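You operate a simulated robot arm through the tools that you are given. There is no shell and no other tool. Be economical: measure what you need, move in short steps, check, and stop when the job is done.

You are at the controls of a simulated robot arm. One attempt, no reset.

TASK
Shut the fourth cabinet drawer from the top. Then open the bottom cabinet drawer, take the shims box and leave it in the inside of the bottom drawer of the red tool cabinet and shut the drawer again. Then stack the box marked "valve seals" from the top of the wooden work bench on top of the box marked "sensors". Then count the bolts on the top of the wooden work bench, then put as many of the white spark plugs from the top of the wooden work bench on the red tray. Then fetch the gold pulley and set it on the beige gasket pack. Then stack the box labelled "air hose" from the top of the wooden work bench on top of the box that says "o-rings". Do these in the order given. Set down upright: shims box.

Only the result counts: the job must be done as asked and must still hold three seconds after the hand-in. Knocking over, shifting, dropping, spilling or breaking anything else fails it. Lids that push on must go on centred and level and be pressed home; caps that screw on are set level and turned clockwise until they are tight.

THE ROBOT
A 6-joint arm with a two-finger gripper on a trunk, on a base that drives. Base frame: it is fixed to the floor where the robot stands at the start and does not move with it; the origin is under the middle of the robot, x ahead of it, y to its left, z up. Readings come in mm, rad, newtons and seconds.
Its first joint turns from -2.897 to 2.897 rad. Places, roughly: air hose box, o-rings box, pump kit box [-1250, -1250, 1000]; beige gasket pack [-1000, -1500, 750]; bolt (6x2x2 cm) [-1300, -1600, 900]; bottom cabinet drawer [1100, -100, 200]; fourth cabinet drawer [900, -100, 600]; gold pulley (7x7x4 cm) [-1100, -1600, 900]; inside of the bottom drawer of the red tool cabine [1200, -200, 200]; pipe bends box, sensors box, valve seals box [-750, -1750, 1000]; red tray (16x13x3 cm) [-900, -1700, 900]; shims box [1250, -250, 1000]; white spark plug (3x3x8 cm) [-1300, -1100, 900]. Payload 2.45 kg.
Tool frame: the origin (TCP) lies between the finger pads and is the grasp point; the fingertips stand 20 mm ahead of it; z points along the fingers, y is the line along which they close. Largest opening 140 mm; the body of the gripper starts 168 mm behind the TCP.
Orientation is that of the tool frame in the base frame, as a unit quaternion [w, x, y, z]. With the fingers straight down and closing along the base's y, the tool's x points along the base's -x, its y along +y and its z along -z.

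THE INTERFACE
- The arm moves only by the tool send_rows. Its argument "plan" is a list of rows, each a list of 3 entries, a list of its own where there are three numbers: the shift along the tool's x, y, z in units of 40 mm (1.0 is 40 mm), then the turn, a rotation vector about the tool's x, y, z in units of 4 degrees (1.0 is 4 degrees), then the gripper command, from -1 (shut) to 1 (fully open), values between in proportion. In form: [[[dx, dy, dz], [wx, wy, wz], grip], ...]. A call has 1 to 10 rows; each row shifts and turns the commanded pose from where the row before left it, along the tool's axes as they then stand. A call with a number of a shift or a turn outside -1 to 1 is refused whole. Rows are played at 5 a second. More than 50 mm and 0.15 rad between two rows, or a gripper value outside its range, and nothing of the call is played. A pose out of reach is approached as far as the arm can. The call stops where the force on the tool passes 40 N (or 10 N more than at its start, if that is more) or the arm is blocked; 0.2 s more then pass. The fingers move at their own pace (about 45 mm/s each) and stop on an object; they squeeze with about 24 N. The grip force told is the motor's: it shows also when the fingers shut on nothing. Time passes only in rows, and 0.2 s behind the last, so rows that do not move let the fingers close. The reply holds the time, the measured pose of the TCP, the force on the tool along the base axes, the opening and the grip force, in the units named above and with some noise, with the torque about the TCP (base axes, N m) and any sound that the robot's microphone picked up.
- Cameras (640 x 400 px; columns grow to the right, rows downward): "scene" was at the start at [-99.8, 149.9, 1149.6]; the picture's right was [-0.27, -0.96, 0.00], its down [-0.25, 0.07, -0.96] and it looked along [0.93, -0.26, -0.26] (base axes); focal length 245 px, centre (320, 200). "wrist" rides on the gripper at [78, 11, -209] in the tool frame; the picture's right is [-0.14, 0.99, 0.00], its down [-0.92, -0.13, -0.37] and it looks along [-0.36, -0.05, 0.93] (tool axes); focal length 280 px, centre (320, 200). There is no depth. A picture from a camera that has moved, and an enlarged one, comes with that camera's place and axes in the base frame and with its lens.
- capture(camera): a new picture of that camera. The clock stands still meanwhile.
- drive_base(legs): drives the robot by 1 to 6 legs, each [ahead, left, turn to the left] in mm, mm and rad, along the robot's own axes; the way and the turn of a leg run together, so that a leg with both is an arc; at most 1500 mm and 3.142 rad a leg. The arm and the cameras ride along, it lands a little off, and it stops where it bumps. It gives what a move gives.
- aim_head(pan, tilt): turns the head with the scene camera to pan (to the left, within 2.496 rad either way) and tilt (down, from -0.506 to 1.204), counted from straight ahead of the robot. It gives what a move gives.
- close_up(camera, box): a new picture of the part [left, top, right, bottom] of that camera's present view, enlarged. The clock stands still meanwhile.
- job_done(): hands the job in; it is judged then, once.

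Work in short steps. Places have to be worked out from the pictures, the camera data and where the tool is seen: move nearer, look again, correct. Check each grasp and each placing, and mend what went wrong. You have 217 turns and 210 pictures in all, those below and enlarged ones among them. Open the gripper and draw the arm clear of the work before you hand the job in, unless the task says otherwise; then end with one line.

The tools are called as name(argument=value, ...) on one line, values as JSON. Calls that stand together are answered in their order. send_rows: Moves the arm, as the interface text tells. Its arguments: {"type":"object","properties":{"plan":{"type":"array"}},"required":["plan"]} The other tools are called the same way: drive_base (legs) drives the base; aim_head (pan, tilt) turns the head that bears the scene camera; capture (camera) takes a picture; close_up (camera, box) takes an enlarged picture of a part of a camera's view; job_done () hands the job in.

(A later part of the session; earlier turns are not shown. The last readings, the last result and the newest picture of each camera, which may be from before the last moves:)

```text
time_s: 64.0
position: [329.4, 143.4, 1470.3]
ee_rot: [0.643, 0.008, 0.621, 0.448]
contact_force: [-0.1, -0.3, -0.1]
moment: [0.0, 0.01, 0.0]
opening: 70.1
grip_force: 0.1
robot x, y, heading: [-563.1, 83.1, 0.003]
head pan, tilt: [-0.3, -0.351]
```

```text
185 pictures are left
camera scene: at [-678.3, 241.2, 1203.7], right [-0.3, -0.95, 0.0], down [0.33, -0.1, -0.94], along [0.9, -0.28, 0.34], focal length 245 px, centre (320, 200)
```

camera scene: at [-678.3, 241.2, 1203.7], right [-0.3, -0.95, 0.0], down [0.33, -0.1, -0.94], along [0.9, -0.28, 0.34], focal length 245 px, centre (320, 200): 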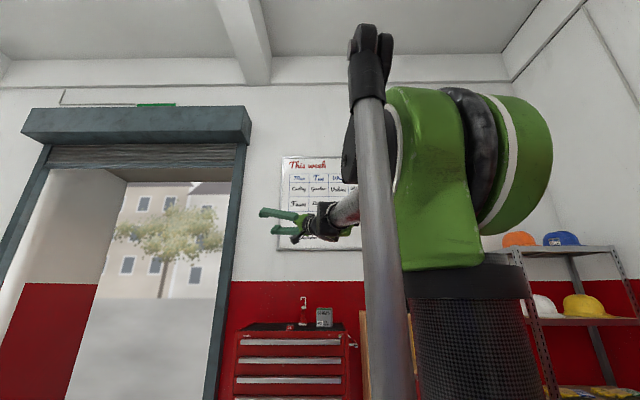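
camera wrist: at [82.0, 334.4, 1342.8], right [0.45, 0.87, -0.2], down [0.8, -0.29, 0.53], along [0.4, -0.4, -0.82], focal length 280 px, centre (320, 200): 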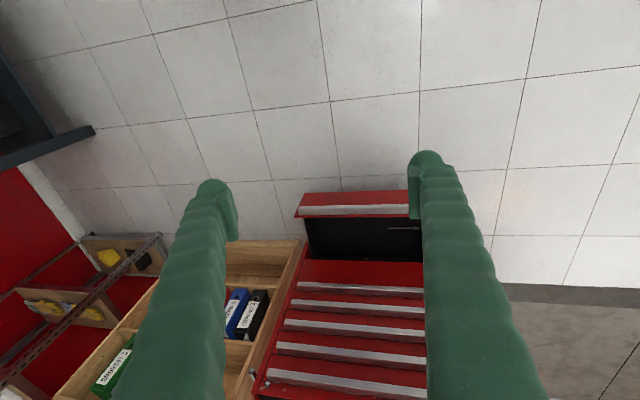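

The tool now points left-forward-up. I swing it to directly above the forearm axis (azimuth about -9°, 45° up).

send_rows(plan=[[[-0.52, -0.04, 0], [0.08, -1, 0], 0], [[-0.52, -0.04, 0], [0.08, -1, 0], 0], [[-0.52, -0.04, 0], [0.08, -1, 0], 0], [[-0.52, -0.04, 0], [0.08, -1, 0], 0], [[-0.52, -0.04, 0], [0.08, -1, 0], 0], [[-0.52, -0.04, 0], [0.08, -1, 0], 0]])

send_rows(plan=[[[-0.52, -0.04, 0], [0.08, -1, 0], 0], [[-0.52, -0.04, 0], [0.08, -1, 0], 0], [[-0.52, -0.04, 0], [0.08, -1, 0], 0], [[-0.52, -0.04, 0], [0.08, -1, 0], 0], [[-0.52, -0.04, 0], [0.08, -1, 0], 0], [[-0.52, -0.04, 0], [0.08, -1, 0], 0]])

capture(camera="scene")

```text
time_s: 65.4
position: [337.1, 53.5, 1558.4]
ee_rot: [0.758, 0.113, 0.481, 0.426]
contact_force: [0.1, 0.3, 0.2]
moment: [0.03, -0.01, -0.01]
opening: 69.8
grip_force: 0.0
robot x, y, heading: [-567.4, 87.3, 0.001]
head pan, tilt: [-0.3, -0.351]
```

```text
time_s: 66.8
position: [305.0, -48.9, 1619.7]
ee_rot: [0.839, 0.212, 0.32, 0.385]
contact_force: [-0.5, -0.3, -0.1]
moment: [-0.01, -0.01, -0.03]
opening: 70.0
grip_force: 0.1
robot x, y, heading: [-558.5, 86.0, -0.001]
head pan, tilt: [-0.3, -0.351]
```

```text
184 pictures are left
camera scene: at [-678.3, 241.2, 1203.7], right [-0.3, -0.95, 0.0], down [0.33, -0.1, -0.94], along [0.9, -0.28, 0.34], focal length 245 px, centre (320, 200)
```

scene: 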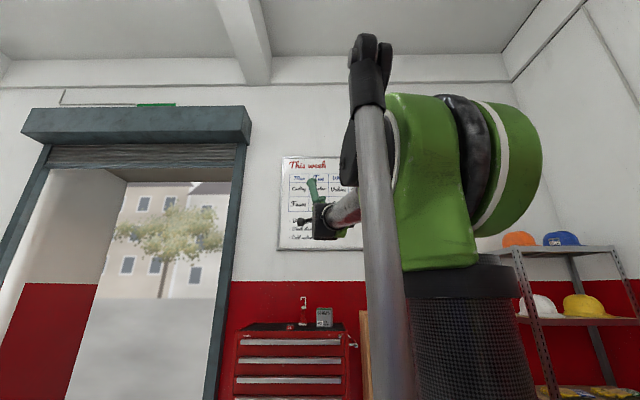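

Directly above the forearm line. Now I pitch straight down in that plane.

send_rows(plan=[[[0.325, -0.525, 0], [1, 0.62, 0], 0], [[0.325, -0.525, 0], [1, 0.62, 0], 0], [[0.325, -0.525, 0], [1, 0.62, 0], 0], [[0.325, -0.525, 0], [1, 0.62, 0], 0], [[0.325, -0.525, 0], [1, 0.62, 0], 0], [[0.325, -0.525, 0], [1, 0.62, 0], 0], [[0.325, -0.525, 0], [1, 0.62, 0], 0], [[0.325, -0.525, 0], [1, 0.62, 0], 0], [[0.325, -0.525, 0], [1, 0.62, 0], 0], [[0.325, -0.525, 0], [1, 0.62, 0], 0]])

send_rows(plan=[[[0.325, -0.525, 0], [1, 0.62, 0], 0], [[0.325, -0.525, 0], [1, 0.62, 0], 0], [[0.325, -0.525, 0], [1, 0.62, 0], 0], [[0.325, -0.525, 0], [1, 0.62, 0], 0], [[0.325, -0.525, 0], [1, 0.62, 0], 0], [[0.325, -0.525, 0], [1, 0.62, 0], 0], [[0.325, -0.525, 0], [1, 0.62, 0], 0], [[0.325, -0.525, 0], [1, 0.62, 0], 0], [[0.325, -0.525, 0], [1, 0.62, 0], 0], [[0.325, -0.525, 0], [1, 0.62, 0], 0]])

send_rows(plan=[[[0.325, -0.525, 0], [1, 0.62, 0], 0], [[0.325, -0.525, 0], [1, 0.62, 0], 0], [[0.325, -0.525, 0], [1, 0.62, 0], 0], [[0.325, -0.525, 0], [1, 0.62, 0], 0], [[0.325, -0.525, 0], [1, 0.62, 0], 0], [[0.325, -0.525, 0], [1, 0.62, 0], 0], [[0.325, -0.525, 0], [1, 0.62, 0], 0], [[0.325, -0.525, 0], [1, 0.62, 0], 0]])

```text
time_s: 69.0
position: [399.9, -67.0, 1411.7]
ee_rot: [0.647, 0.391, 0.585, 0.293]
contact_force: [-0.3, 0.4, 0.0]
moment: [0.01, -0.01, 0.01]
opening: 70.1
grip_force: 0.0
out of reach, approached as far as the arm can: row 10
robot x, y, heading: [-560.5, 87.1, 0.002]
head pan, tilt: [-0.3, -0.351]
```

```text
time_s: 71.2
position: [304.4, -52.8, 1191.4]
ee_rot: [0.316, 0.517, 0.782, 0.144]
contact_force: [-1.0, -0.1, -0.6]
moment: [0.01, 0.01, -0.05]
opening: 70.1
grip_force: 0.0
robot x, y, heading: [-563.1, 87.9, -0.006]
head pan, tilt: [-0.3, -0.351]
```

```text
time_s: 73.0
position: [129.1, -25.9, 1113.5]
ee_rot: [0.024, 0.553, 0.833, 0.009]
contact_force: [-0.2, -0.3, -0.2]
moment: [-0.02, 0.01, 0.03]
opening: 70.0
grip_force: 0.1
robot x, y, heading: [-555.8, 89.5, -0.001]
head pan, tilt: [-0.3, -0.351]
```

Vertical and unflipped. I yaw the tool +49° to align with the cabinet.

send_rows(plan=[[[0, 0, 0], [0, -0.69, -1], 1], [[0, 0, 0], [0, 0, -1], 1], [[0, 0, 0], [0, 0, -1], 1], [[0, 0, 0], [0, 0, -1], 1], [[0, 0, 0], [0, 0, -1], 1], [[0, 0, 0], [0, 0, -1], 1], [[0, 0, 0], [0, 0, -1], 1], [[0, 0, 0], [0, 0, -1], 1], [[0, 0, 0], [0, 0, -1], 1], [[0, 0, 0], [0, 0, -1], 1]])

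aim_head(pan=-0.1, tilt=0.35)

capture(camera="scene")

```text
time_s: 75.2
position: [128.9, -25.8, 1112.0]
ee_rot: [0.042, 0.233, 0.971, -0.018]
contact_force: [0.0, -0.2, -0.2]
moment: [0.02, -0.03, -0.01]
opening: 140.1
grip_force: 0.1
robot x, y, heading: [-562.5, 87.5, -0.005]
head pan, tilt: [-0.3, -0.351]
```

```text
time_s: 76.3
position: [128.9, -26.2, 1113.6]
ee_rot: [0.042, 0.234, 0.971, -0.018]
contact_force: [-0.8, 0.5, 0.2]
moment: [0.0, 0.03, -0.06]
opening: 139.8
grip_force: 0.0
robot x, y, heading: [-563.6, 90.3, -0.006]
head pan, tilt: [-0.099, 0.351]
```

```text
183 pictures are left
camera scene: at [-658.1, 254.3, 1141.9], right [-0.1, -0.99, 0.0], down [-0.34, 0.03, -0.94], along [0.93, -0.09, -0.34], focal length 245 px, centre (320, 200)
```

scene: 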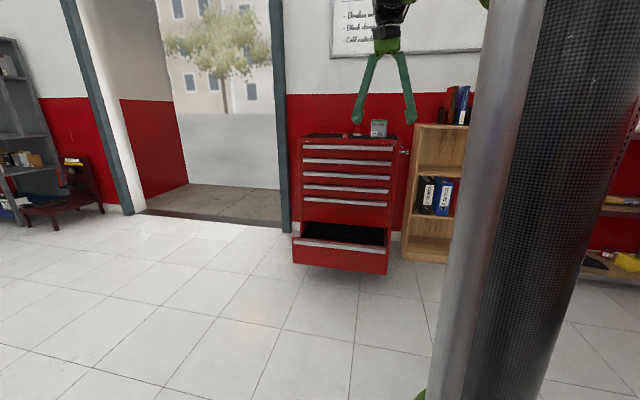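

The gripper now points down properly. I finish the small orientation fix, then retract and raise the arm before driving nearer on the right side of the open drawer.

send_rows(plan=[[[0, 0, 0], [-0.1, 0.42, -0.72], 1], [[0, 0, 0], [-0.1, 0.42, -0.72], 1], [[0.9, 0.4, -0.6], [-0.1, 0.42, -0.72], 1], [[0.9, 0.4, -0.6], [0, 0, 0], 1], [[0.9, 0.4, -0.6], [0, 0, 0], 1], [[0.9, 0.4, -0.6], [0, 0, 0], 1], [[0.9, 0.4, -0.6], [0, 0, 0], 1], [[0.9, 0.4, -0.6], [0, 0, 0], 1], [[0.9, 0.4, -0.6], [0, 0, 0], 1], [[0.9, 0.4, -0.6], [0, 0, 0], 1]])

drive_base(legs=[[850, -690, 0]])

capture(camera="wrist")

capture(camera="scene")

```text
time_s: 78.5
position: [-100.5, 188.2, 1302.8]
ee_rot: [0.0, 0.161, 0.987, 0.0]
contact_force: [0.6, 0.2, -0.1]
moment: [-0.01, 0.07, -0.02]
opening: 140.0
grip_force: 0.1
robot x, y, heading: [-559.9, 90.7, 0.004]
head pan, tilt: [-0.099, 0.351]
```

```text
time_s: 84.1
position: [738.3, -507.0, 1303.0]
ee_rot: [0.0, 0.168, 0.986, -0.001]
contact_force: [-0.4, 0.2, -0.2]
moment: [-0.02, 0.01, 0.0]
opening: 140.2
grip_force: 0.0
robot x, y, heading: [277.0, -601.6, -0.019]
head pan, tilt: [-0.099, 0.351]
```

```text
182 pictures are left
camera wrist: at [669.6, -470.9, 1512.0], right [0.46, 0.89, 0.0], down [0.83, -0.42, 0.37], along [0.33, -0.17, -0.93], focal length 280 px, centre (320, 200)
```

wrist: 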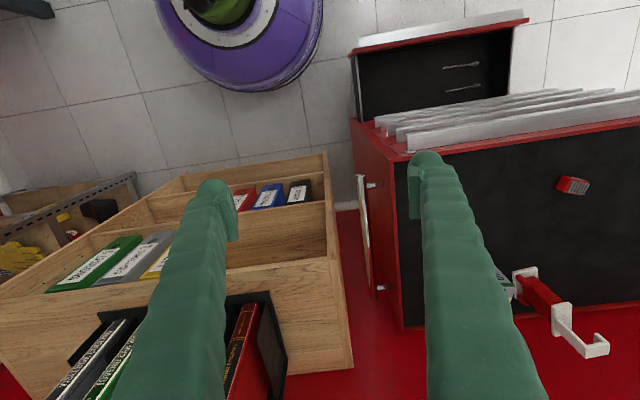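

```text
181 pictures are left
camera scene: at [181.9, -432.2, 1141.8], right [-0.12, -0.99, 0.0], down [-0.34, 0.04, -0.94], along [0.93, -0.11, -0.34], focal length 245 px, centre (320, 200)
```

scene: 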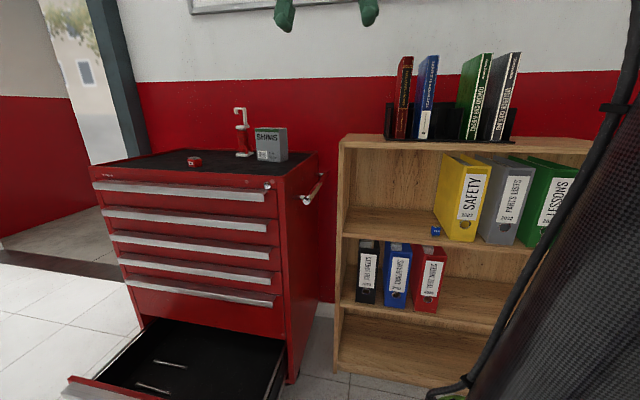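

The shims box's front face spans roughly (1105,-396)–(1150,-303), standing z≈960–1082, yawed about 27°. I shift the arm left, yaw to the box, and drive 170 mm ahead.

send_rows(plan=[[[0.27, 0.77, 0], [0, 0, 0.5], 1], [[0.27, 0.77, 0], [0, 0, 0.5], 1], [[0.27, 0.77, 0], [0, 0, 0.5], 1], [[0.27, 0.77, 0], [0, 0, 0.4], 1]])

drive_base(legs=[[170, 0, 0.019]])

capture(camera="wrist")

capture(camera="scene")

```text
time_s: 85.1
position: [745.3, -376.3, 1302.8]
ee_rot: [-0.001, 0.234, 0.972, -0.001]
contact_force: [-0.7, -1.2, 0.1]
moment: [0.07, -0.02, 0.0]
opening: 140.1
grip_force: 0.0
robot x, y, heading: [274.0, -598.4, -0.018]
head pan, tilt: [-0.099, 0.351]
```

```text
time_s: 86.5
position: [907.1, -368.9, 1303.1]
ee_rot: [-0.001, 0.223, 0.975, -0.001]
contact_force: [-0.5, -0.5, 0.3]
moment: [-0.01, 0.0, -0.02]
opening: 139.9
grip_force: 0.0
robot x, y, heading: [445.2, -601.8, 0.003]
head pan, tilt: [-0.099, 0.351]
```

```text
180 pictures are left
camera wrist: at [843.5, -325.1, 1511.5], right [0.55, 0.83, 0.0], down [0.77, -0.52, 0.37], along [0.31, -0.21, -0.93], focal length 280 px, centre (320, 200)
```

wrist: 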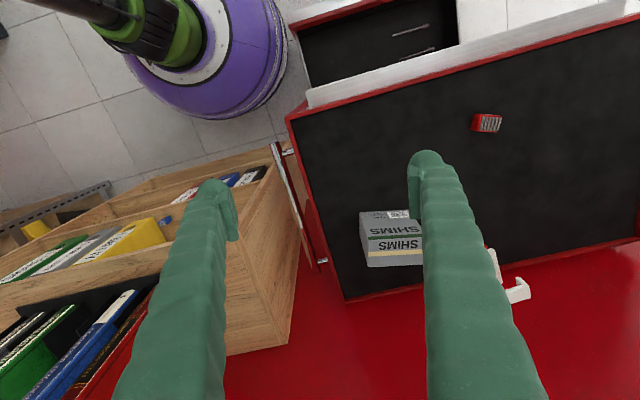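

```text
179 pictures are left
camera scene: at [346.3, -435.1, 1141.8], right [-0.1, -1.0, 0.0], down [-0.34, 0.03, -0.94], along [0.93, -0.09, -0.34], focal length 245 px, centre (320, 200)
```

scene: 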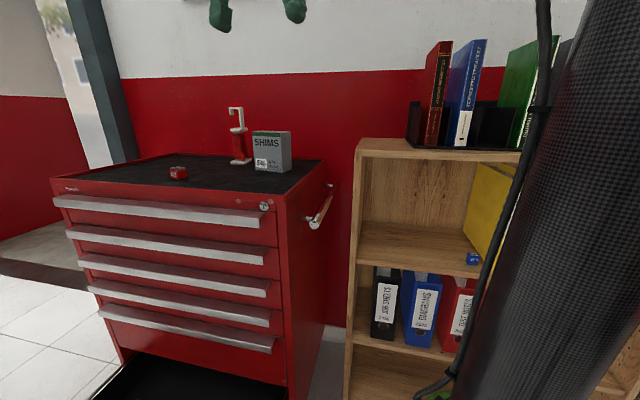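

The box measures about 105×57×120 with its centre near (1147,-360). I move above it at z=1200.

send_rows(plan=[[[-0.9, 0.47, 0], [0, 0, 0], 1], [[-0.9, 0.47, 0], [0, 0, 0], 1], [[-0.9, 0.47, 0.4], [0, 0, 0], 1], [[-0.9, 0.47, 0.7], [0, 0, 0], 1], [[-0.9, 0.47, 0.7], [0, 0, 0], 1], [[-0.8, 0.45, 0.7], [0, 0, 0], 1]])

capture(camera="wrist")

capture(camera="scene")

```text
time_s: 87.9
position: [1146.1, -358.4, 1201.1]
ee_rot: [0.0, 0.223, 0.975, 0.0]
contact_force: [-0.7, 0.1, -0.1]
moment: [0.02, -0.13, 0.03]
opening: 139.9
grip_force: 0.1
robot x, y, heading: [444.7, -603.3, 0.0]
head pan, tilt: [-0.099, 0.351]
```

```text
178 pictures are left
camera wrist: at [1082.0, -315.8, 1411.5], right [0.56, 0.83, 0.0], down [0.77, -0.52, 0.37], along [0.31, -0.21, -0.93], focal length 280 px, centre (320, 200)
```

wrist: 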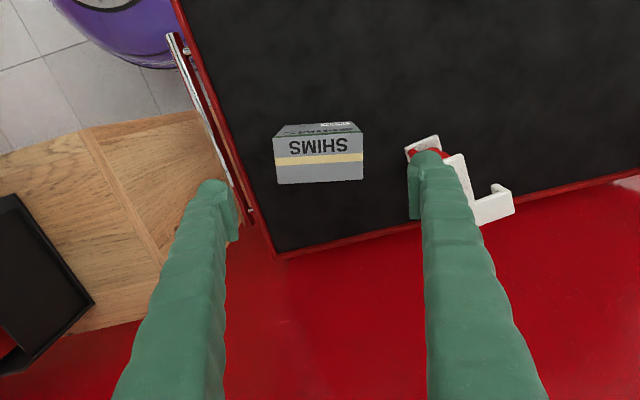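

```text
177 pictures are left
camera scene: at [345.9, -435.2, 1141.8], right [-0.1, -1.0, 0.0], down [-0.34, 0.03, -0.94], along [0.93, -0.09, -0.34], focal length 245 px, centre (320, 200)
```

scene: 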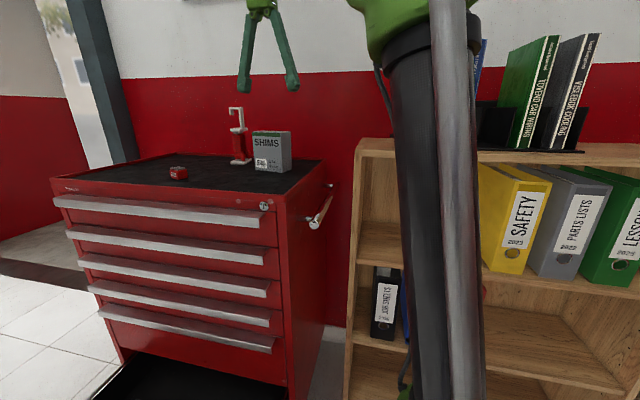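

The box top corners give centre (1147,-361) and yaw about 31°. I turn 5° more and descend to z≈1035.

send_rows(plan=[[[0, -0.06, 0.5], [0, 0, 1], 1], [[0, 0, 0.8], [0, 0, 0.3], 1], [[0, 0, 0.8], [0, 0, 0], 1], [[0, 0, 0.8], [0, 0, 0], 1], [[0, 0, 0.8], [0, 0, 0], 1], [[0, 0, 0.45], [0, 0, 0], 1]])

capture(camera="wrist")

capture(camera="scene")

```text
time_s: 89.3
position: [1147.6, -361.4, 1035.2]
ee_rot: [0.0, 0.267, 0.964, -0.001]
contact_force: [-1.1, 1.2, 0.0]
moment: [0.02, 0.0, -0.01]
opening: 139.8
grip_force: 0.1
robot x, y, heading: [441.9, -596.6, 0.003]
head pan, tilt: [-0.099, 0.351]
```

```text
176 pictures are left
camera wrist: at [1086.8, -312.0, 1245.2], right [0.63, 0.78, 0.0], down [0.72, -0.58, 0.37], along [0.29, -0.23, -0.93], focal length 280 px, centre (320, 200)
```

wrist: 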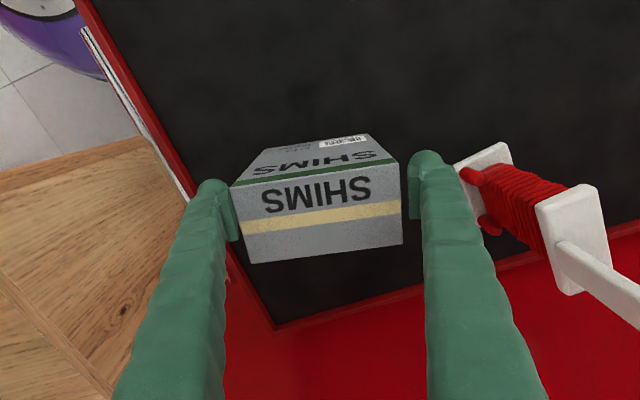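

```text
175 pictures are left
camera scene: at [346.3, -435.1, 1141.8], right [-0.1, -1.0, 0.0], down [-0.34, 0.03, -0.94], along [0.93, -0.09, -0.34], focal length 245 px, centre (320, 200)
```

scene: 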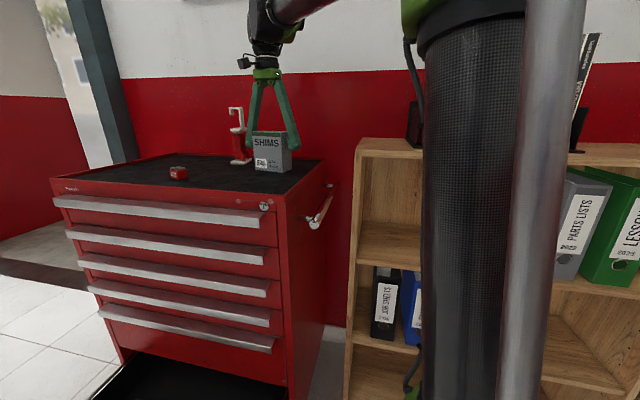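

Both fingers straddle the box. I close on it.

send_rows(plan=[[[0, 0, 0], [0, 0, 0], -1], [[0, 0, 0], [0, 0, 0], -1], [[0, 0, 0], [0, 0, 0], -1], [[0, 0, 0], [0, 0, 0], -1], [[0, 0, 0], [0, 0, 0], -1]])

send_rows(plan=[[[0, 0, -0.5], [0, 0, 0], -1], [[0, 0, -1], [0, 0, 0], -1], [[0, 0, -1], [0, 0, 0], -1], [[0, 0, -1], [0, 0, 0], -1], [[0, 0, -1], [0, 0, 0], -1], [[0, 0, -1], [0, 0, 0], -1]])

capture(camera="wrist")

```text
time_s: 90.5
position: [1146.6, -360.4, 1036.3]
ee_rot: [0.0, 0.267, 0.964, -0.001]
contact_force: [-1.6, -0.8, -0.1]
moment: [0.02, 0.0, 0.03]
opening: 118.9
grip_force: 23.7
robot x, y, heading: [443.9, -600.5, 0.002]
head pan, tilt: [-0.099, 0.351]
```

```text
time_s: 91.9
position: [1145.4, -359.5, 1255.3]
ee_rot: [0.0, 0.267, 0.964, -0.001]
contact_force: [-0.2, 0.5, -5.0]
moment: [0.04, -0.05, 0.0]
opening: 118.8
grip_force: 24.1
robot x, y, heading: [443.3, -599.3, 0.006]
head pan, tilt: [-0.099, 0.351]
```

```text
174 pictures are left
camera wrist: at [1086.3, -310.9, 1464.2], right [0.63, 0.78, 0.0], down [0.72, -0.58, 0.37], along [0.29, -0.23, -0.93], focal length 280 px, centre (320, 200)
```

wrist: 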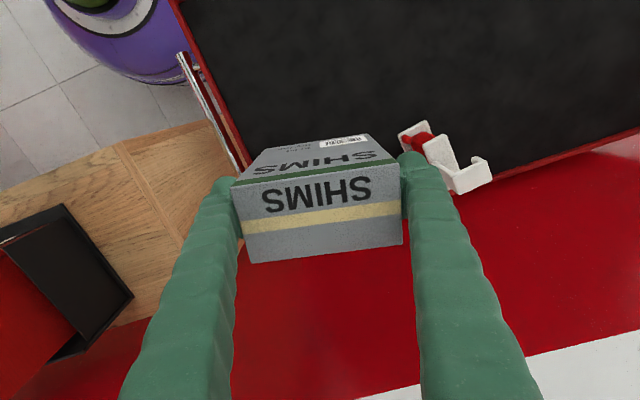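

The shims box is held (118.8 mm wide). I align the yaw with the cabinet and carry it out to above the open bottom drawer's right half, target (755,-140).

send_rows(plan=[[[0, 0, 0], [0, 0, -0.8], -1], [[0, 0, 0], [0, 0, -0.8], -1], [[0, 0, 0], [0, 0, -0.8], -1], [[0, 0, 0], [0, 0, -0.7], -1], [[1, 0.19, 0], [0, 0, 0], -1], [[1, 0.19, 0], [0, 0, 0], -1], [[1, 0.19, 0], [0, 0, 0], -1], [[1, 0.19, 0], [0, 0, 0], -1], [[1, 0.19, 0], [0, 0, 0], -1], [[1, 0.19, 0], [0, 0, 0], -1]])

send_rows(plan=[[[1, 0.19, 0], [0, 0, 0], -1], [[1, 0.19, 0], [0, 0, 0], -1], [[1, 0.19, 0], [0, 0, 0], -1], [[1, 0.19, 0], [0, 0, 0], -1], [[1, 0.19, 0], [0, 0, 0], -1]])

aim_head(pan=0.35, tilt=0.75)

capture(camera="scene")

capture(camera="wrist")

```text
time_s: 94.1
position: [934.4, -242.5, 1252.8]
ee_rot: [0.0, 0.161, 0.987, -0.002]
contact_force: [1.1, -0.3, -5.4]
moment: [-0.02, 0.06, -0.02]
opening: 118.7
grip_force: 23.8
robot x, y, heading: [441.0, -601.7, 0.005]
head pan, tilt: [-0.099, 0.351]
```

```text
time_s: 95.3
position: [755.9, -139.8, 1256.0]
ee_rot: [0.0, 0.162, 0.987, 0.0]
contact_force: [-0.1, -0.2, -4.9]
moment: [0.02, 0.07, -0.04]
opening: 118.6
grip_force: 24.3
robot x, y, heading: [443.6, -599.5, 0.004]
head pan, tilt: [-0.099, 0.351]
```

```text
time_s: 96.2
position: [757.0, -142.3, 1255.9]
ee_rot: [0.0, 0.162, 0.987, -0.001]
contact_force: [0.0, 0.1, -5.3]
moment: [0.0, 0.01, 0.01]
opening: 118.9
grip_force: 23.7
robot x, y, heading: [445.2, -599.8, 0.006]
head pan, tilt: [0.351, 0.75]
```

```text
173 pictures are left
camera scene: at [331.4, -397.3, 1106.2], right [0.35, -0.94, 0.0], down [-0.64, -0.24, -0.73], along [0.69, 0.25, -0.68], focal length 245 px, centre (320, 200)
```

scene: 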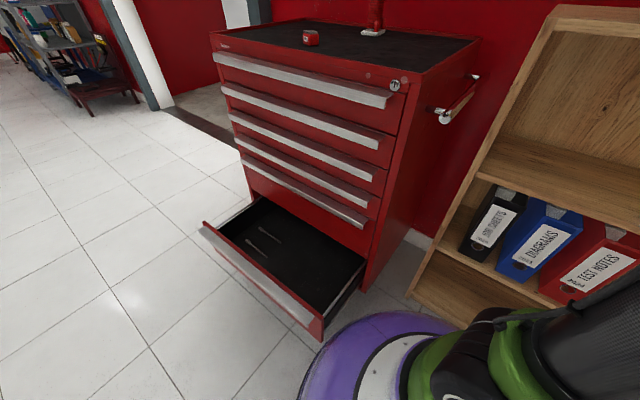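

```text
172 pictures are left
camera wrist: at [687.7, -106.1, 1465.5], right [0.45, 0.9, 0.0], down [0.83, -0.41, 0.37], along [0.33, -0.17, -0.93], focal length 280 px, centre (320, 200)
```

wrist: 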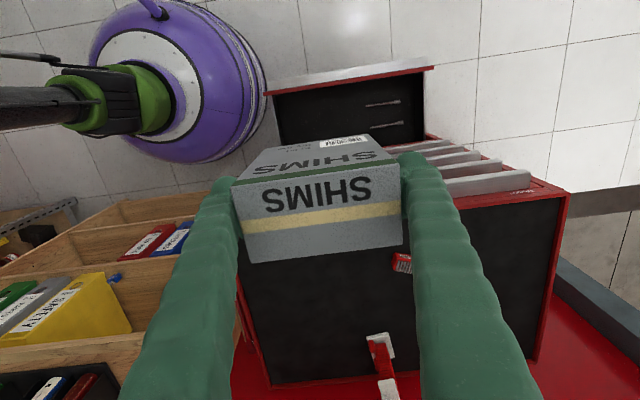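

The drawer floor right of the two tools is free and my target projects there. I lower the box.

send_rows(plan=[[[0, 0, 1], [0, 0, 0], -1], [[0, 0, 1], [0, 0, 0], -1], [[0, 0, 1], [0, 0, 0], -1], [[0, 0, 1], [0, 0, 0], -1], [[0, 0, 1], [0, 0, 0], -1], [[0, 0, 1], [0, 0, 0], -1], [[0, 0, 1], [0, 0, 0], -1], [[0, 0, 1], [0, 0, 0], -1], [[0, 0, 1], [0, 0, 0], -1], [[0, 0, 1], [0, 0, 0], -1]])

send_rows(plan=[[[0, 0, 1], [0, 0, 0], -1], [[0, 0, 1], [0, 0, 0], -1], [[0, 0, 1], [0, 0, 0], -1], [[0, 0, 1], [0, 0, 0], -1], [[0, 0, 1], [0, 0, 0], -1], [[0, 0, 1], [0, 0, 0], -1], [[0, 0, 1], [0, 0, 0], -1], [[0, 0, 1], [0, 0, 0], -1]])

capture(camera="scene")

capture(camera="wrist")

```text
time_s: 98.4
position: [755.7, -142.0, 854.0]
ee_rot: [0.0, 0.162, 0.987, -0.001]
contact_force: [0.4, -0.6, -4.6]
moment: [-0.03, -0.02, 0.0]
opening: 118.6
grip_force: 24.1
robot x, y, heading: [446.2, -605.8, 0.004]
head pan, tilt: [0.351, 0.75]
```

```text
time_s: 100.2
position: [755.6, -144.5, 535.7]
ee_rot: [0.0, 0.161, 0.987, -0.001]
contact_force: [-0.3, 0.7, -5.6]
moment: [-0.01, -0.01, 0.03]
opening: 118.8
grip_force: 23.6
robot x, y, heading: [444.5, -602.4, 0.006]
head pan, tilt: [0.351, 0.75]
```

```text
171 pictures are left
camera scene: at [331.4, -397.3, 1106.1], right [0.35, -0.94, 0.0], down [-0.64, -0.24, -0.73], along [0.69, 0.25, -0.68], focal length 245 px, centre (320, 200)
```

scene: 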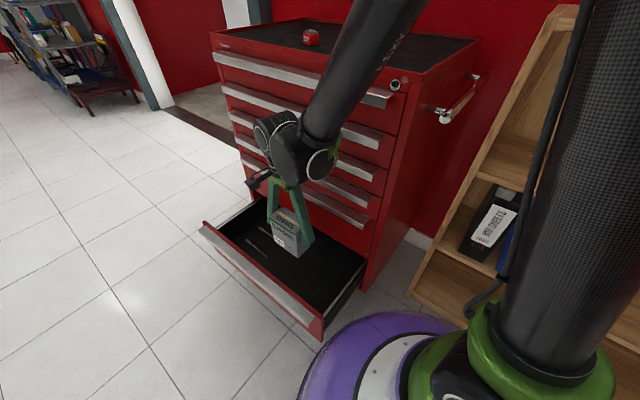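

```text
170 pictures are left
camera wrist: at [685.9, -109.9, 745.0], right [0.45, 0.9, 0.0], down [0.83, -0.41, 0.37], along [0.33, -0.17, -0.93], focal length 280 px, centre (320, 200)
```

wrist: 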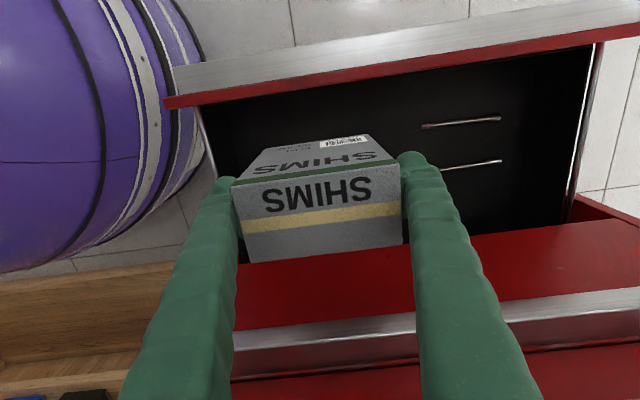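

Clear all round; the box is over the drawer. I shift 15 mm toward the drawer front and keep lowering.

send_rows(plan=[[[0.4, 0, 1], [0, 0, 0], -1], [[0, 0, 1], [0, 0, 0], -1], [[0, 0, 1], [0, 0, 0], -1], [[0, 0, 1], [0, 0, 0], -1], [[0, 0, 0.5], [0, 0, 0], -1], [[0, 0, 0.5], [0, 0, 0], -1]])

send_rows(plan=[[[0, 0, 0.25], [0, 0, 0], -1], [[0, 0, 0.25], [0, 0, 0], -1], [[0, 0, 0.25], [0, 0, 0], -1], [[0, 0, 0.25], [0, 0, 0], -1], [[0, 0, 0.25], [0, 0, 0], -1], [[0, 0, 0.25], [0, 0, 0], -1]])

capture(camera="scene")

capture(camera="wrist")

```text
time_s: 101.6
position: [753.7, -113.3, 376.3]
ee_rot: [0.0, 0.161, 0.987, -0.002]
contact_force: [0.0, 0.1, -4.5]
moment: [0.02, 0.02, 0.01]
opening: 118.6
grip_force: 24.5
out of reach, approached as far as the arm can: row 4, 5, 6
robot x, y, heading: [444.0, -602.4, 0.003]
head pan, tilt: [0.351, 0.75]
```

```text
time_s: 103.0
position: [771.4, -88.0, 353.4]
ee_rot: [-0.001, 0.162, 0.987, -0.001]
contact_force: [0.3, -0.4, -4.6]
moment: [0.01, -0.01, 0.0]
opening: 118.4
grip_force: 24.0
out of reach, approached as far as the arm can: row 1, 2, 3, 4, 5, 6
robot x, y, heading: [444.6, -600.0, 0.005]
head pan, tilt: [0.351, 0.75]
```

```text
169 pictures are left
camera scene: at [331.4, -397.2, 1106.1], right [0.35, -0.94, 0.0], down [-0.64, -0.24, -0.73], along [0.69, 0.25, -0.68], focal length 245 px, centre (320, 200)
```

scene: 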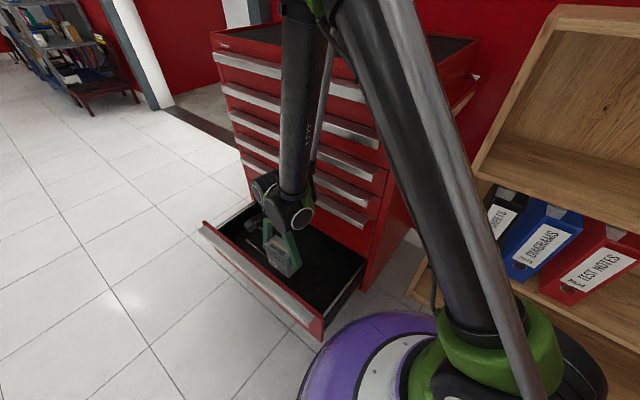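

```text
168 pictures are left
camera wrist: at [702.1, -52.5, 561.9], right [0.45, 0.9, 0.0], down [0.83, -0.41, 0.37], along [0.33, -0.17, -0.93], focal length 280 px, centre (320, 200)
```

wrist: 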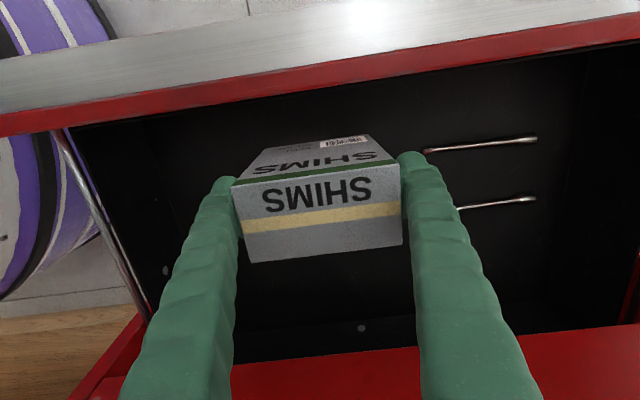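

The arm is too close in to go lower. I raise the box, back the base away, and extend again.

send_rows(plan=[[[0, 0, -1], [0, 0, 0], -1], [[0, 0, -1], [0, 0, 0], -1], [[0, 0, -1], [0, 0, 0], -1], [[0, 0, -1], [0, 0, 0], -1], [[0, 0, -1], [0, 0, 0], -1], [[0, 0, -1], [0, 0, 0], -1]])

drive_base(legs=[[-244, -100, 0]])

```text
time_s: 104.4
position: [769.5, -88.3, 593.3]
ee_rot: [-0.001, 0.162, 0.987, -0.001]
contact_force: [-0.1, 0.4, -5.4]
moment: [-0.07, -0.01, 0.0]
opening: 118.7
grip_force: 24.1
robot x, y, heading: [439.4, -601.7, 0.006]
head pan, tilt: [0.351, 0.75]
```

```text
time_s: 106.3
position: [527.8, -185.7, 593.5]
ee_rot: [0.0, 0.162, 0.987, -0.001]
contact_force: [-0.4, -0.1, -4.4]
moment: [0.0, -0.05, -0.04]
opening: 118.7
grip_force: 23.9
robot x, y, heading: [202.3, -697.4, -0.001]
head pan, tilt: [0.351, 0.75]
```

I extend to the target (752,-128) and go down.

send_rows(plan=[[[-0.81, 0.525, 0], [0, 0, 0], -1], [[-0.81, 0.525, 0], [0, 0, 0], -1], [[-0.81, 0.525, 0], [0, 0, 0], -1], [[-0.81, 0.525, 0], [0, 0, 0], -1], [[-0.81, 0.525, 0], [0, 0, 0], -1], [[-0.81, 0.525, 0], [0, 0, 0], -1], [[0, 0, 1], [0, 0, 0], -1], [[0, 0, 1], [0, 0, 0], -1], [[0, 0, 1], [0, 0, 0], -1], [[0, 0, 1], [0, 0, 0], -1]])

send_rows(plan=[[[0, 0, 0.5], [0, 0, 0], -1], [[0, 0, 0.5], [0, 0, 0], -1], [[0, 0, 0.5], [0, 0, 0], -1], [[0, 0, 0.5], [0, 0, 0], -1], [[0, 0, 0.5], [0, 0, 0], -1], [[0, 0, 0.3], [0, 0, 0], -1], [[0, 0, 0.3], [0, 0, 0], -1]])

capture(camera="wrist")

```text
time_s: 108.5
position: [751.1, -129.5, 431.6]
ee_rot: [0.0, 0.161, 0.987, -0.001]
contact_force: [-0.6, 0.2, -5.2]
moment: [-0.01, -0.02, -0.02]
opening: 118.6
grip_force: 23.9
robot x, y, heading: [205.6, -698.5, 0.002]
head pan, tilt: [0.351, 0.75]
```

```text
time_s: 110.1
position: [749.6, -129.5, 308.4]
ee_rot: [0.001, 0.162, 0.987, -0.001]
contact_force: [-0.1, 0.5, -4.9]
moment: [0.01, 0.0, -0.01]
opening: 118.5
grip_force: 23.9
robot x, y, heading: [203.1, -701.5, -0.001]
head pan, tilt: [0.351, 0.75]
```

```text
167 pictures are left
camera wrist: at [682.0, -94.5, 517.6], right [0.45, 0.9, 0.0], down [0.83, -0.41, 0.37], along [0.33, -0.17, -0.93], focal length 280 px, centre (320, 200)
```

wrist: 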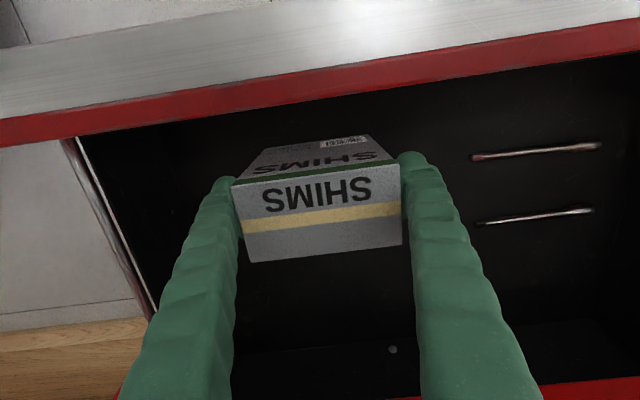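

No contact yet. I lower in small steps until the force changes.

send_rows(plan=[[[0, 0, 0.2], [0, 0, 0], -1], [[0, 0, 0.2], [0, 0, 0], -1], [[0, 0, 0.2], [0, 0, 0], -1], [[0, 0, 0.2], [0, 0, 0], -1], [[0, 0, 0.2], [0, 0, 0], -1], [[0, 0, 0.2], [0, 0, 0], -1]])

send_rows(plan=[[[0, 0, 0.12], [0, 0, 0], -1], [[0, 0, 0.12], [0, 0, 0], -1], [[0, 0, 0.12], [0, 0, 0], -1], [[0, 0, 0.12], [0, 0, 0], -1], [[0, 0, 0.12], [0, 0, 0], -1], [[0, 0, 0.12], [0, 0, 0], -1]])

```text
time_s: 111.5
position: [750.4, -129.4, 261.3]
ee_rot: [-0.001, 0.162, 0.987, -0.001]
contact_force: [-0.6, 0.5, -4.9]
moment: [-0.04, -0.01, 0.03]
opening: 118.5
grip_force: 23.4
robot x, y, heading: [203.2, -701.2, -0.001]
head pan, tilt: [0.351, 0.75]
```

```text
time_s: 112.9
position: [750.5, -130.4, 233.9]
ee_rot: [-0.001, 0.162, 0.987, -0.001]
contact_force: [-0.4, -1.7, 27.0]
moment: [0.04, -0.02, 0.01]
opening: 118.7
grip_force: 24.1
robot x, y, heading: [202.9, -697.8, 0.004]
head pan, tilt: [0.351, 0.75]
```

The box is seated on the drawer floor. I ease up a touch, open, and rise out.

send_rows(plan=[[[0, 0, -0.05], [0, 0, 0], -1], [[0, 0, 0], [0, 0, 0], 0.85], [[0, 0, 0], [0, 0, 0], 1], [[0, 0, 0], [0, 0, 0], 1], [[0, 0, -0.5], [0, 0, 0], 1], [[0, 0, -1], [0, 0, 0], 1], [[0, 0, -1], [0, 0, 0], 1], [[0, 0, -1], [0, 0, 0], 1], [[0, 0, -1], [0, 0, 0], 1], [[0, 0, -1], [0, 0, 0], 1]])

capture(camera="wrist")

```text
time_s: 115.1
position: [754.6, -127.5, 456.1]
ee_rot: [0.0, 0.162, 0.987, -0.001]
contact_force: [0.0, 0.1, 0.2]
moment: [-0.05, 0.03, 0.03]
opening: 140.1
grip_force: 0.1
robot x, y, heading: [203.7, -700.1, 0.002]
head pan, tilt: [0.351, 0.75]
```

```text
166 pictures are left
camera wrist: at [684.9, -92.9, 665.1], right [0.45, 0.9, 0.0], down [0.83, -0.41, 0.37], along [0.33, -0.17, -0.93], focal length 280 px, centre (320, 200)
```

wrist: 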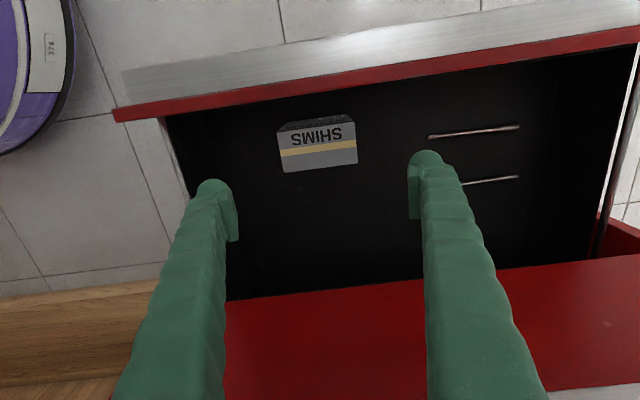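

The shims box stands upright in the drawer. I rise, move out in front of the drawer with the gripper shut, to push it closed with a tilted tool.

send_rows(plan=[[[0, 0, -1], [0, 0, 0], 1], [[0, 0, -1], [0, 0, 0], 1], [[0, 0, -1], [0, 0, 0], 1], [[1, 0, 0], [0, 0, 0], -1], [[1, 0, 0], [0, 0, 0], -1], [[1, 0, 0], [0, 0, 0], -1], [[1, 0, 0], [0, 0, 0], -1], [[1, 0, 0], [0, 0, 0], -1], [[1, 0, 0], [0, 0, 0], -1]])

send_rows(plan=[[[0, 0, 0], [0, -0.9, 0], -1], [[0, 0, 0], [0, -0.9, 0], -1], [[0, 0, 0], [0, -0.9, 0], -1], [[0, 0, 0], [0, -0.9, 0], -1], [[0, 0, 0], [0, -0.9, 0], -1], [[0, 0, 0], [0, -0.9, 0], -1], [[0, 0, 0], [0, -0.85, 0], -1]])

capture(camera="wrist")

```text
time_s: 117.1
position: [523.1, -52.9, 575.5]
ee_rot: [-0.001, 0.162, 0.987, 0.0]
contact_force: [0.7, 0.4, -0.6]
moment: [0.01, 0.02, 0.02]
opening: 15.3
grip_force: 0.1
robot x, y, heading: [203.7, -695.6, 0.004]
head pan, tilt: [0.351, 0.75]
```

```text
time_s: 118.7
position: [524.1, -51.3, 573.5]
ee_rot: [0.214, 0.158, 0.963, -0.036]
contact_force: [0.1, -0.3, -0.4]
moment: [0.01, -0.04, -0.01]
opening: 0.0
grip_force: 24.0
robot x, y, heading: [199.8, -699.0, 0.008]
head pan, tilt: [0.351, 0.75]
```

```text
165 pictures are left
camera wrist: at [377.7, 8.0, 730.6], right [0.43, 0.9, 0.06], down [0.6, -0.34, 0.72], along [0.67, -0.28, -0.69], focal length 280 px, centre (320, 200)
```

wrist: 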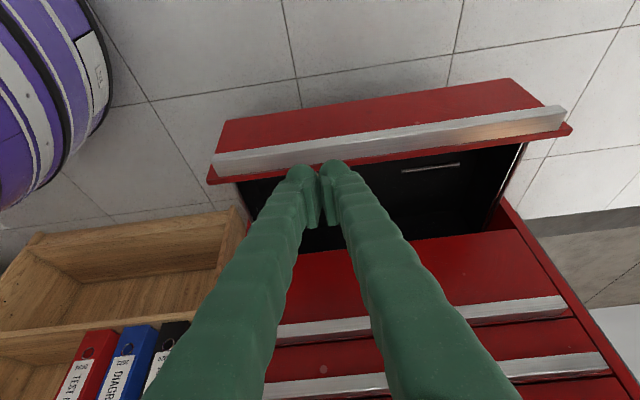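

Now down in front of the drawer to z≈338.

send_rows(plan=[[[0.42, 0, 0.9], [0, 0, 0], -1], [[0.42, 0, 0.9], [0, 0, 0], -1], [[0.42, 0, 0.9], [0, 0, 0], -1], [[0.42, 0, 0.9], [0, 0, 0], -1], [[0.42, 0, 0.9], [0, 0, 0], -1], [[0.42, 0, 0.9], [0, 0, 0], -1]])

capture(camera="wrist")

capture(camera="scene")

```text
time_s: 120.1
position: [522.1, -52.5, 337.7]
ee_rot: [0.214, 0.157, 0.963, -0.036]
contact_force: [0.0, 0.6, 0.1]
moment: [0.0, -0.03, 0.03]
opening: 0.0
grip_force: 23.9
robot x, y, heading: [202.8, -695.3, 0.007]
head pan, tilt: [0.351, 0.75]
```

```text
164 pictures are left
camera wrist: at [376.7, 7.2, 494.0], right [0.43, 0.9, 0.06], down [0.6, -0.34, 0.72], along [0.67, -0.28, -0.69], focal length 280 px, centre (320, 200)
```

wrist: 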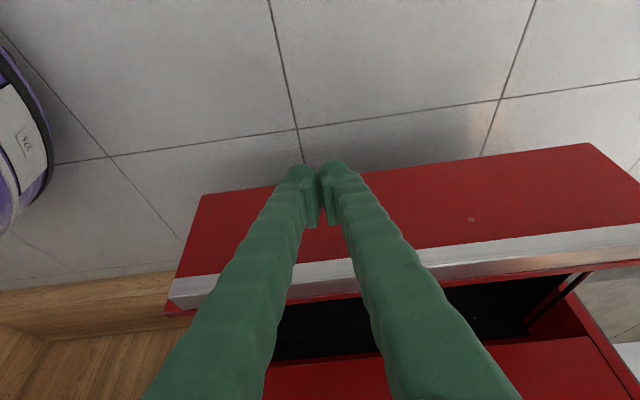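

```text
163 pictures are left
camera scene: at [88.9, -495.1, 1106.1], right [0.35, -0.94, 0.0], down [-0.64, -0.24, -0.73], along [0.69, 0.25, -0.68], focal length 245 px, centre (320, 200)
```

scene: 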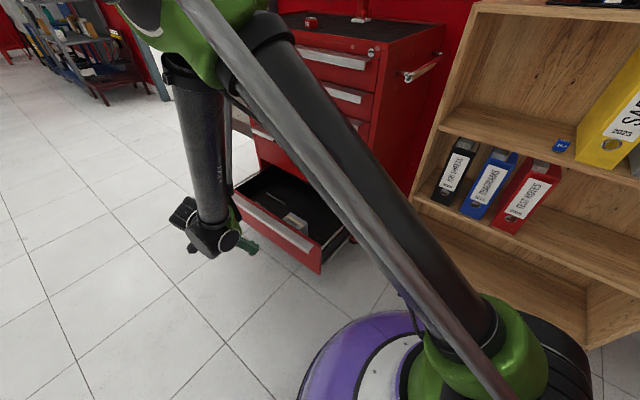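

I push along the drawer axis at moderate speed.

send_rows(plan=[[[-0.63, 0, 0.296], [0, 0, 0], -1], [[-0.63, 0, 0.296], [0, 0, 0], -1], [[-0.5, 0, 0.233], [0, 0, 0], -1], [[-0.4, 0, 0.187], [0, 0, 0], -1], [[-0.4, 0, 0.187], [0, 0, 0], -1], [[-0.4, 0, 0.187], [0, 0, 0], -1], [[-0.4, 0, 0.187], [0, 0, 0], -1], [[-0.4, 0, 0.187], [0, 0, 0], -1], [[-0.4, 0, 0.187], [0, 0, 0], -1], [[-0.4, 0, 0.187], [0, 0, 0], -1]])

capture(camera="wrist")

```text
time_s: 122.3
position: [714.2, -117.1, 334.7]
ee_rot: [0.214, 0.157, 0.964, -0.036]
contact_force: [-0.1, -0.5, -0.3]
moment: [-0.01, 0.0, -0.02]
opening: 0.0
grip_force: 29.5
robot x, y, heading: [205.2, -696.9, 0.004]
head pan, tilt: [0.351, 0.75]
```

```text
162 pictures are left
camera wrist: at [568.6, -56.2, 492.0], right [0.43, 0.9, 0.06], down [0.6, -0.34, 0.72], along [0.67, -0.28, -0.69], focal length 280 px, centre (320, 200)
```

wrist: 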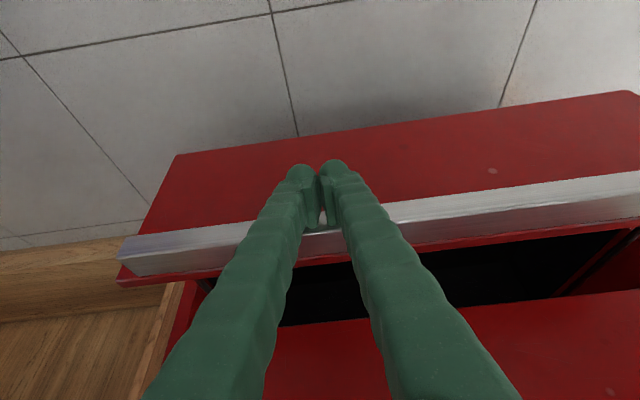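

The drawer is moving in. I continue.

send_rows(plan=[[[-0.4, 0, 0.187], [0, 0, 0], -1], [[-0.4, 0, 0.187], [0, 0, 0], -1], [[-0.4, 0, 0.187], [0, 0, 0], -1], [[-0.4, 0, 0.187], [0, 0, 0], -1], [[-0.4, 0, 0.187], [0, 0, 0], -1], [[-0.4, 0, 0.187], [0, 0, 0], -1], [[-0.4, 0, 0.187], [0, 0, 0], -1], [[-0.4, 0, 0.187], [0, 0, 0], -1], [[-0.4, 0, 0.187], [0, 0, 0], -1]])

send_rows(plan=[[[-0.3, 0, 0.14], [0, 0, 0], -1], [[-0.3, 0, 0.14], [0, 0, 0], -1], [[-0.3, 0, 0.14], [0, 0, 0], -1], [[-0.3, 0, 0.14], [0, 0, 0], -1], [[-0.3, 0, 0.14], [0, 0, 0], -1], [[-0.3, 0, 0.14], [0, 0, 0], -1]])

capture(camera="wrist")

capture(camera="scene")

```text
time_s: 124.3
position: [864.1, -166.1, 335.6]
ee_rot: [0.213, 0.157, 0.964, -0.036]
contact_force: [-14.0, -0.6, -0.3]
moment: [-0.09, 0.08, -0.07]
opening: 6.0
grip_force: 29.5
robot x, y, heading: [198.6, -699.5, 0.009]
head pan, tilt: [0.351, 0.75]
```

```text
time_s: 124.6
position: [864.3, -166.8, 336.1]
ee_rot: [0.211, 0.156, 0.964, -0.035]
contact_force: [-5.7, 1.0, 1.1]
moment: [0.04, 0.0, -0.01]
opening: 6.0
grip_force: 29.8
robot x, y, heading: [200.6, -698.8, 0.006]
head pan, tilt: [0.351, 0.75]
stopped in row 1: the force on the tool passed its limit at 54 N (the readings are from after the stop); the commanded pose is now the measured one
```

```text
161 pictures are left
camera wrist: at [718.7, -106.6, 492.7], right [0.43, 0.9, 0.06], down [0.61, -0.34, 0.72], along [0.67, -0.28, -0.69], focal length 280 px, centre (320, 200)
```

wrist: 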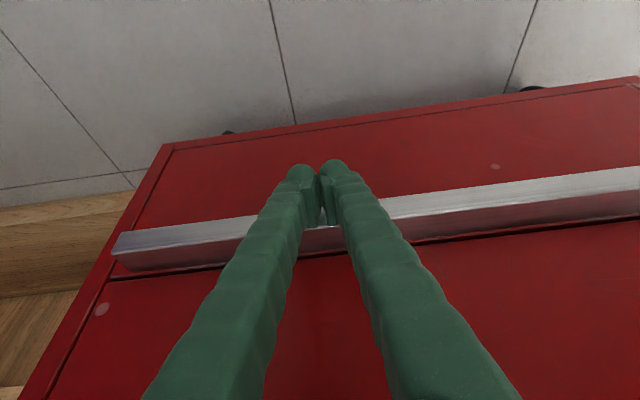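

```text
160 pictures are left
camera scene: at [88.0, -495.4, 1106.1], right [0.35, -0.94, 0.0], down [-0.64, -0.24, -0.73], along [0.69, 0.26, -0.68], focal length 245 px, centre (320, 200)
```

scene: 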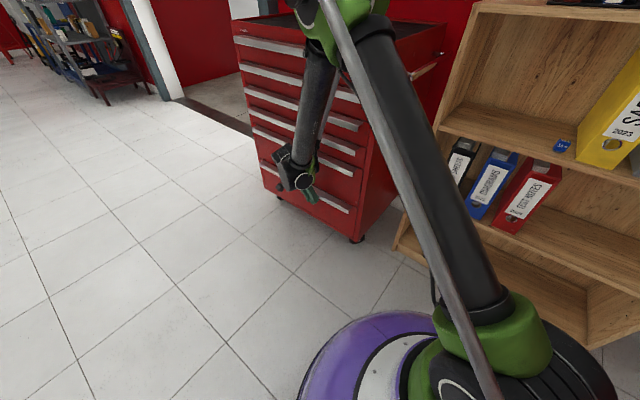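

The bottom drawer is shut flush with the others. I back off, rise and level the tool.

send_rows(plan=[[[0.8, 0, -0.37], [0, 0, 0], -1], [[0.8, 0, -0.37], [0, 0, 0], -1], [[0.8, 0, -0.37], [0, 0, 0], -1], [[0.8, 0, -0.37], [0, 0, 0], -1], [[0.8, 0, -0.37], [0, 0, 0], -1], [[0, 0, -0.9], [0, 0.9, 0], -1], [[0, 0, -0.9], [0, 0.9, 0], -1], [[0, 0, -0.9], [0, 0.9, 0], -1], [[0, 0, -0.9], [0, 0.9, 0], -1], [[0, 0, -0.9], [0, 0.9, 0], -1]])

send_rows(plan=[[[0, 0, -1], [0, 0.9, 0], -1], [[0, 0, -1], [0, 0.85, 0], -1], [[0, 0, -1], [0, 0, 0], -1], [[0, 0, -1], [0, 0, 0], -1], [[0, 0, -1], [0, 0, 0], -1], [[0, 0, -1], [0, 0, 0], -1], [[0, 0, -1], [0, 0, 0], -1], [[0, 0, -1], [0, 0, 0], -1], [[0, 0, -1], [0, 0, 0], -1], [[0, 0, -1], [0, 0, 0], -1]])

aim_head(pan=-2.3, tilt=0.3)

capture(camera="scene")

```text
time_s: 126.8
position: [645.8, -94.6, 507.9]
ee_rot: [0.058, 0.16, 0.985, -0.01]
contact_force: [0.1, -0.7, -0.1]
moment: [-0.04, 0.01, 0.01]
opening: 0.4
grip_force: 29.5
robot x, y, heading: [197.3, -697.7, 0.003]
head pan, tilt: [0.351, 0.75]
```

```text
time_s: 129.0
position: [639.6, -89.7, 906.7]
ee_rot: [-0.003, 0.159, 0.987, -0.001]
contact_force: [-0.3, -1.0, -0.2]
moment: [0.03, 0.05, 0.03]
opening: 0.0
grip_force: 29.7
robot x, y, heading: [202.4, -699.0, 0.006]
head pan, tilt: [0.351, 0.75]
```

```text
time_s: 131.4
position: [639.8, -90.4, 906.4]
ee_rot: [-0.003, 0.16, 0.987, 0.0]
contact_force: [0.0, -0.6, -1.1]
moment: [-0.02, 0.0, -0.02]
opening: 0.0
grip_force: 29.2
robot x, y, heading: [201.4, -699.6, 0.006]
head pan, tilt: [-2.3, 0.3]
```

```text
159 pictures are left
camera scene: at [-51.4, -594.3, 1146.5], right [-0.75, 0.66, 0.0], down [0.2, 0.22, -0.96], along [-0.63, -0.72, -0.3], focal length 245 px, centre (320, 200)
```

scene: 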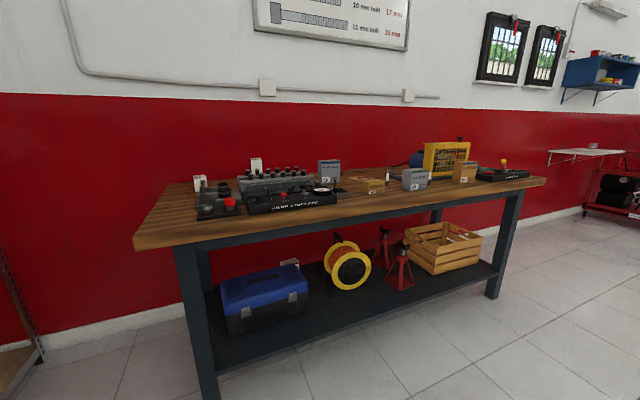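

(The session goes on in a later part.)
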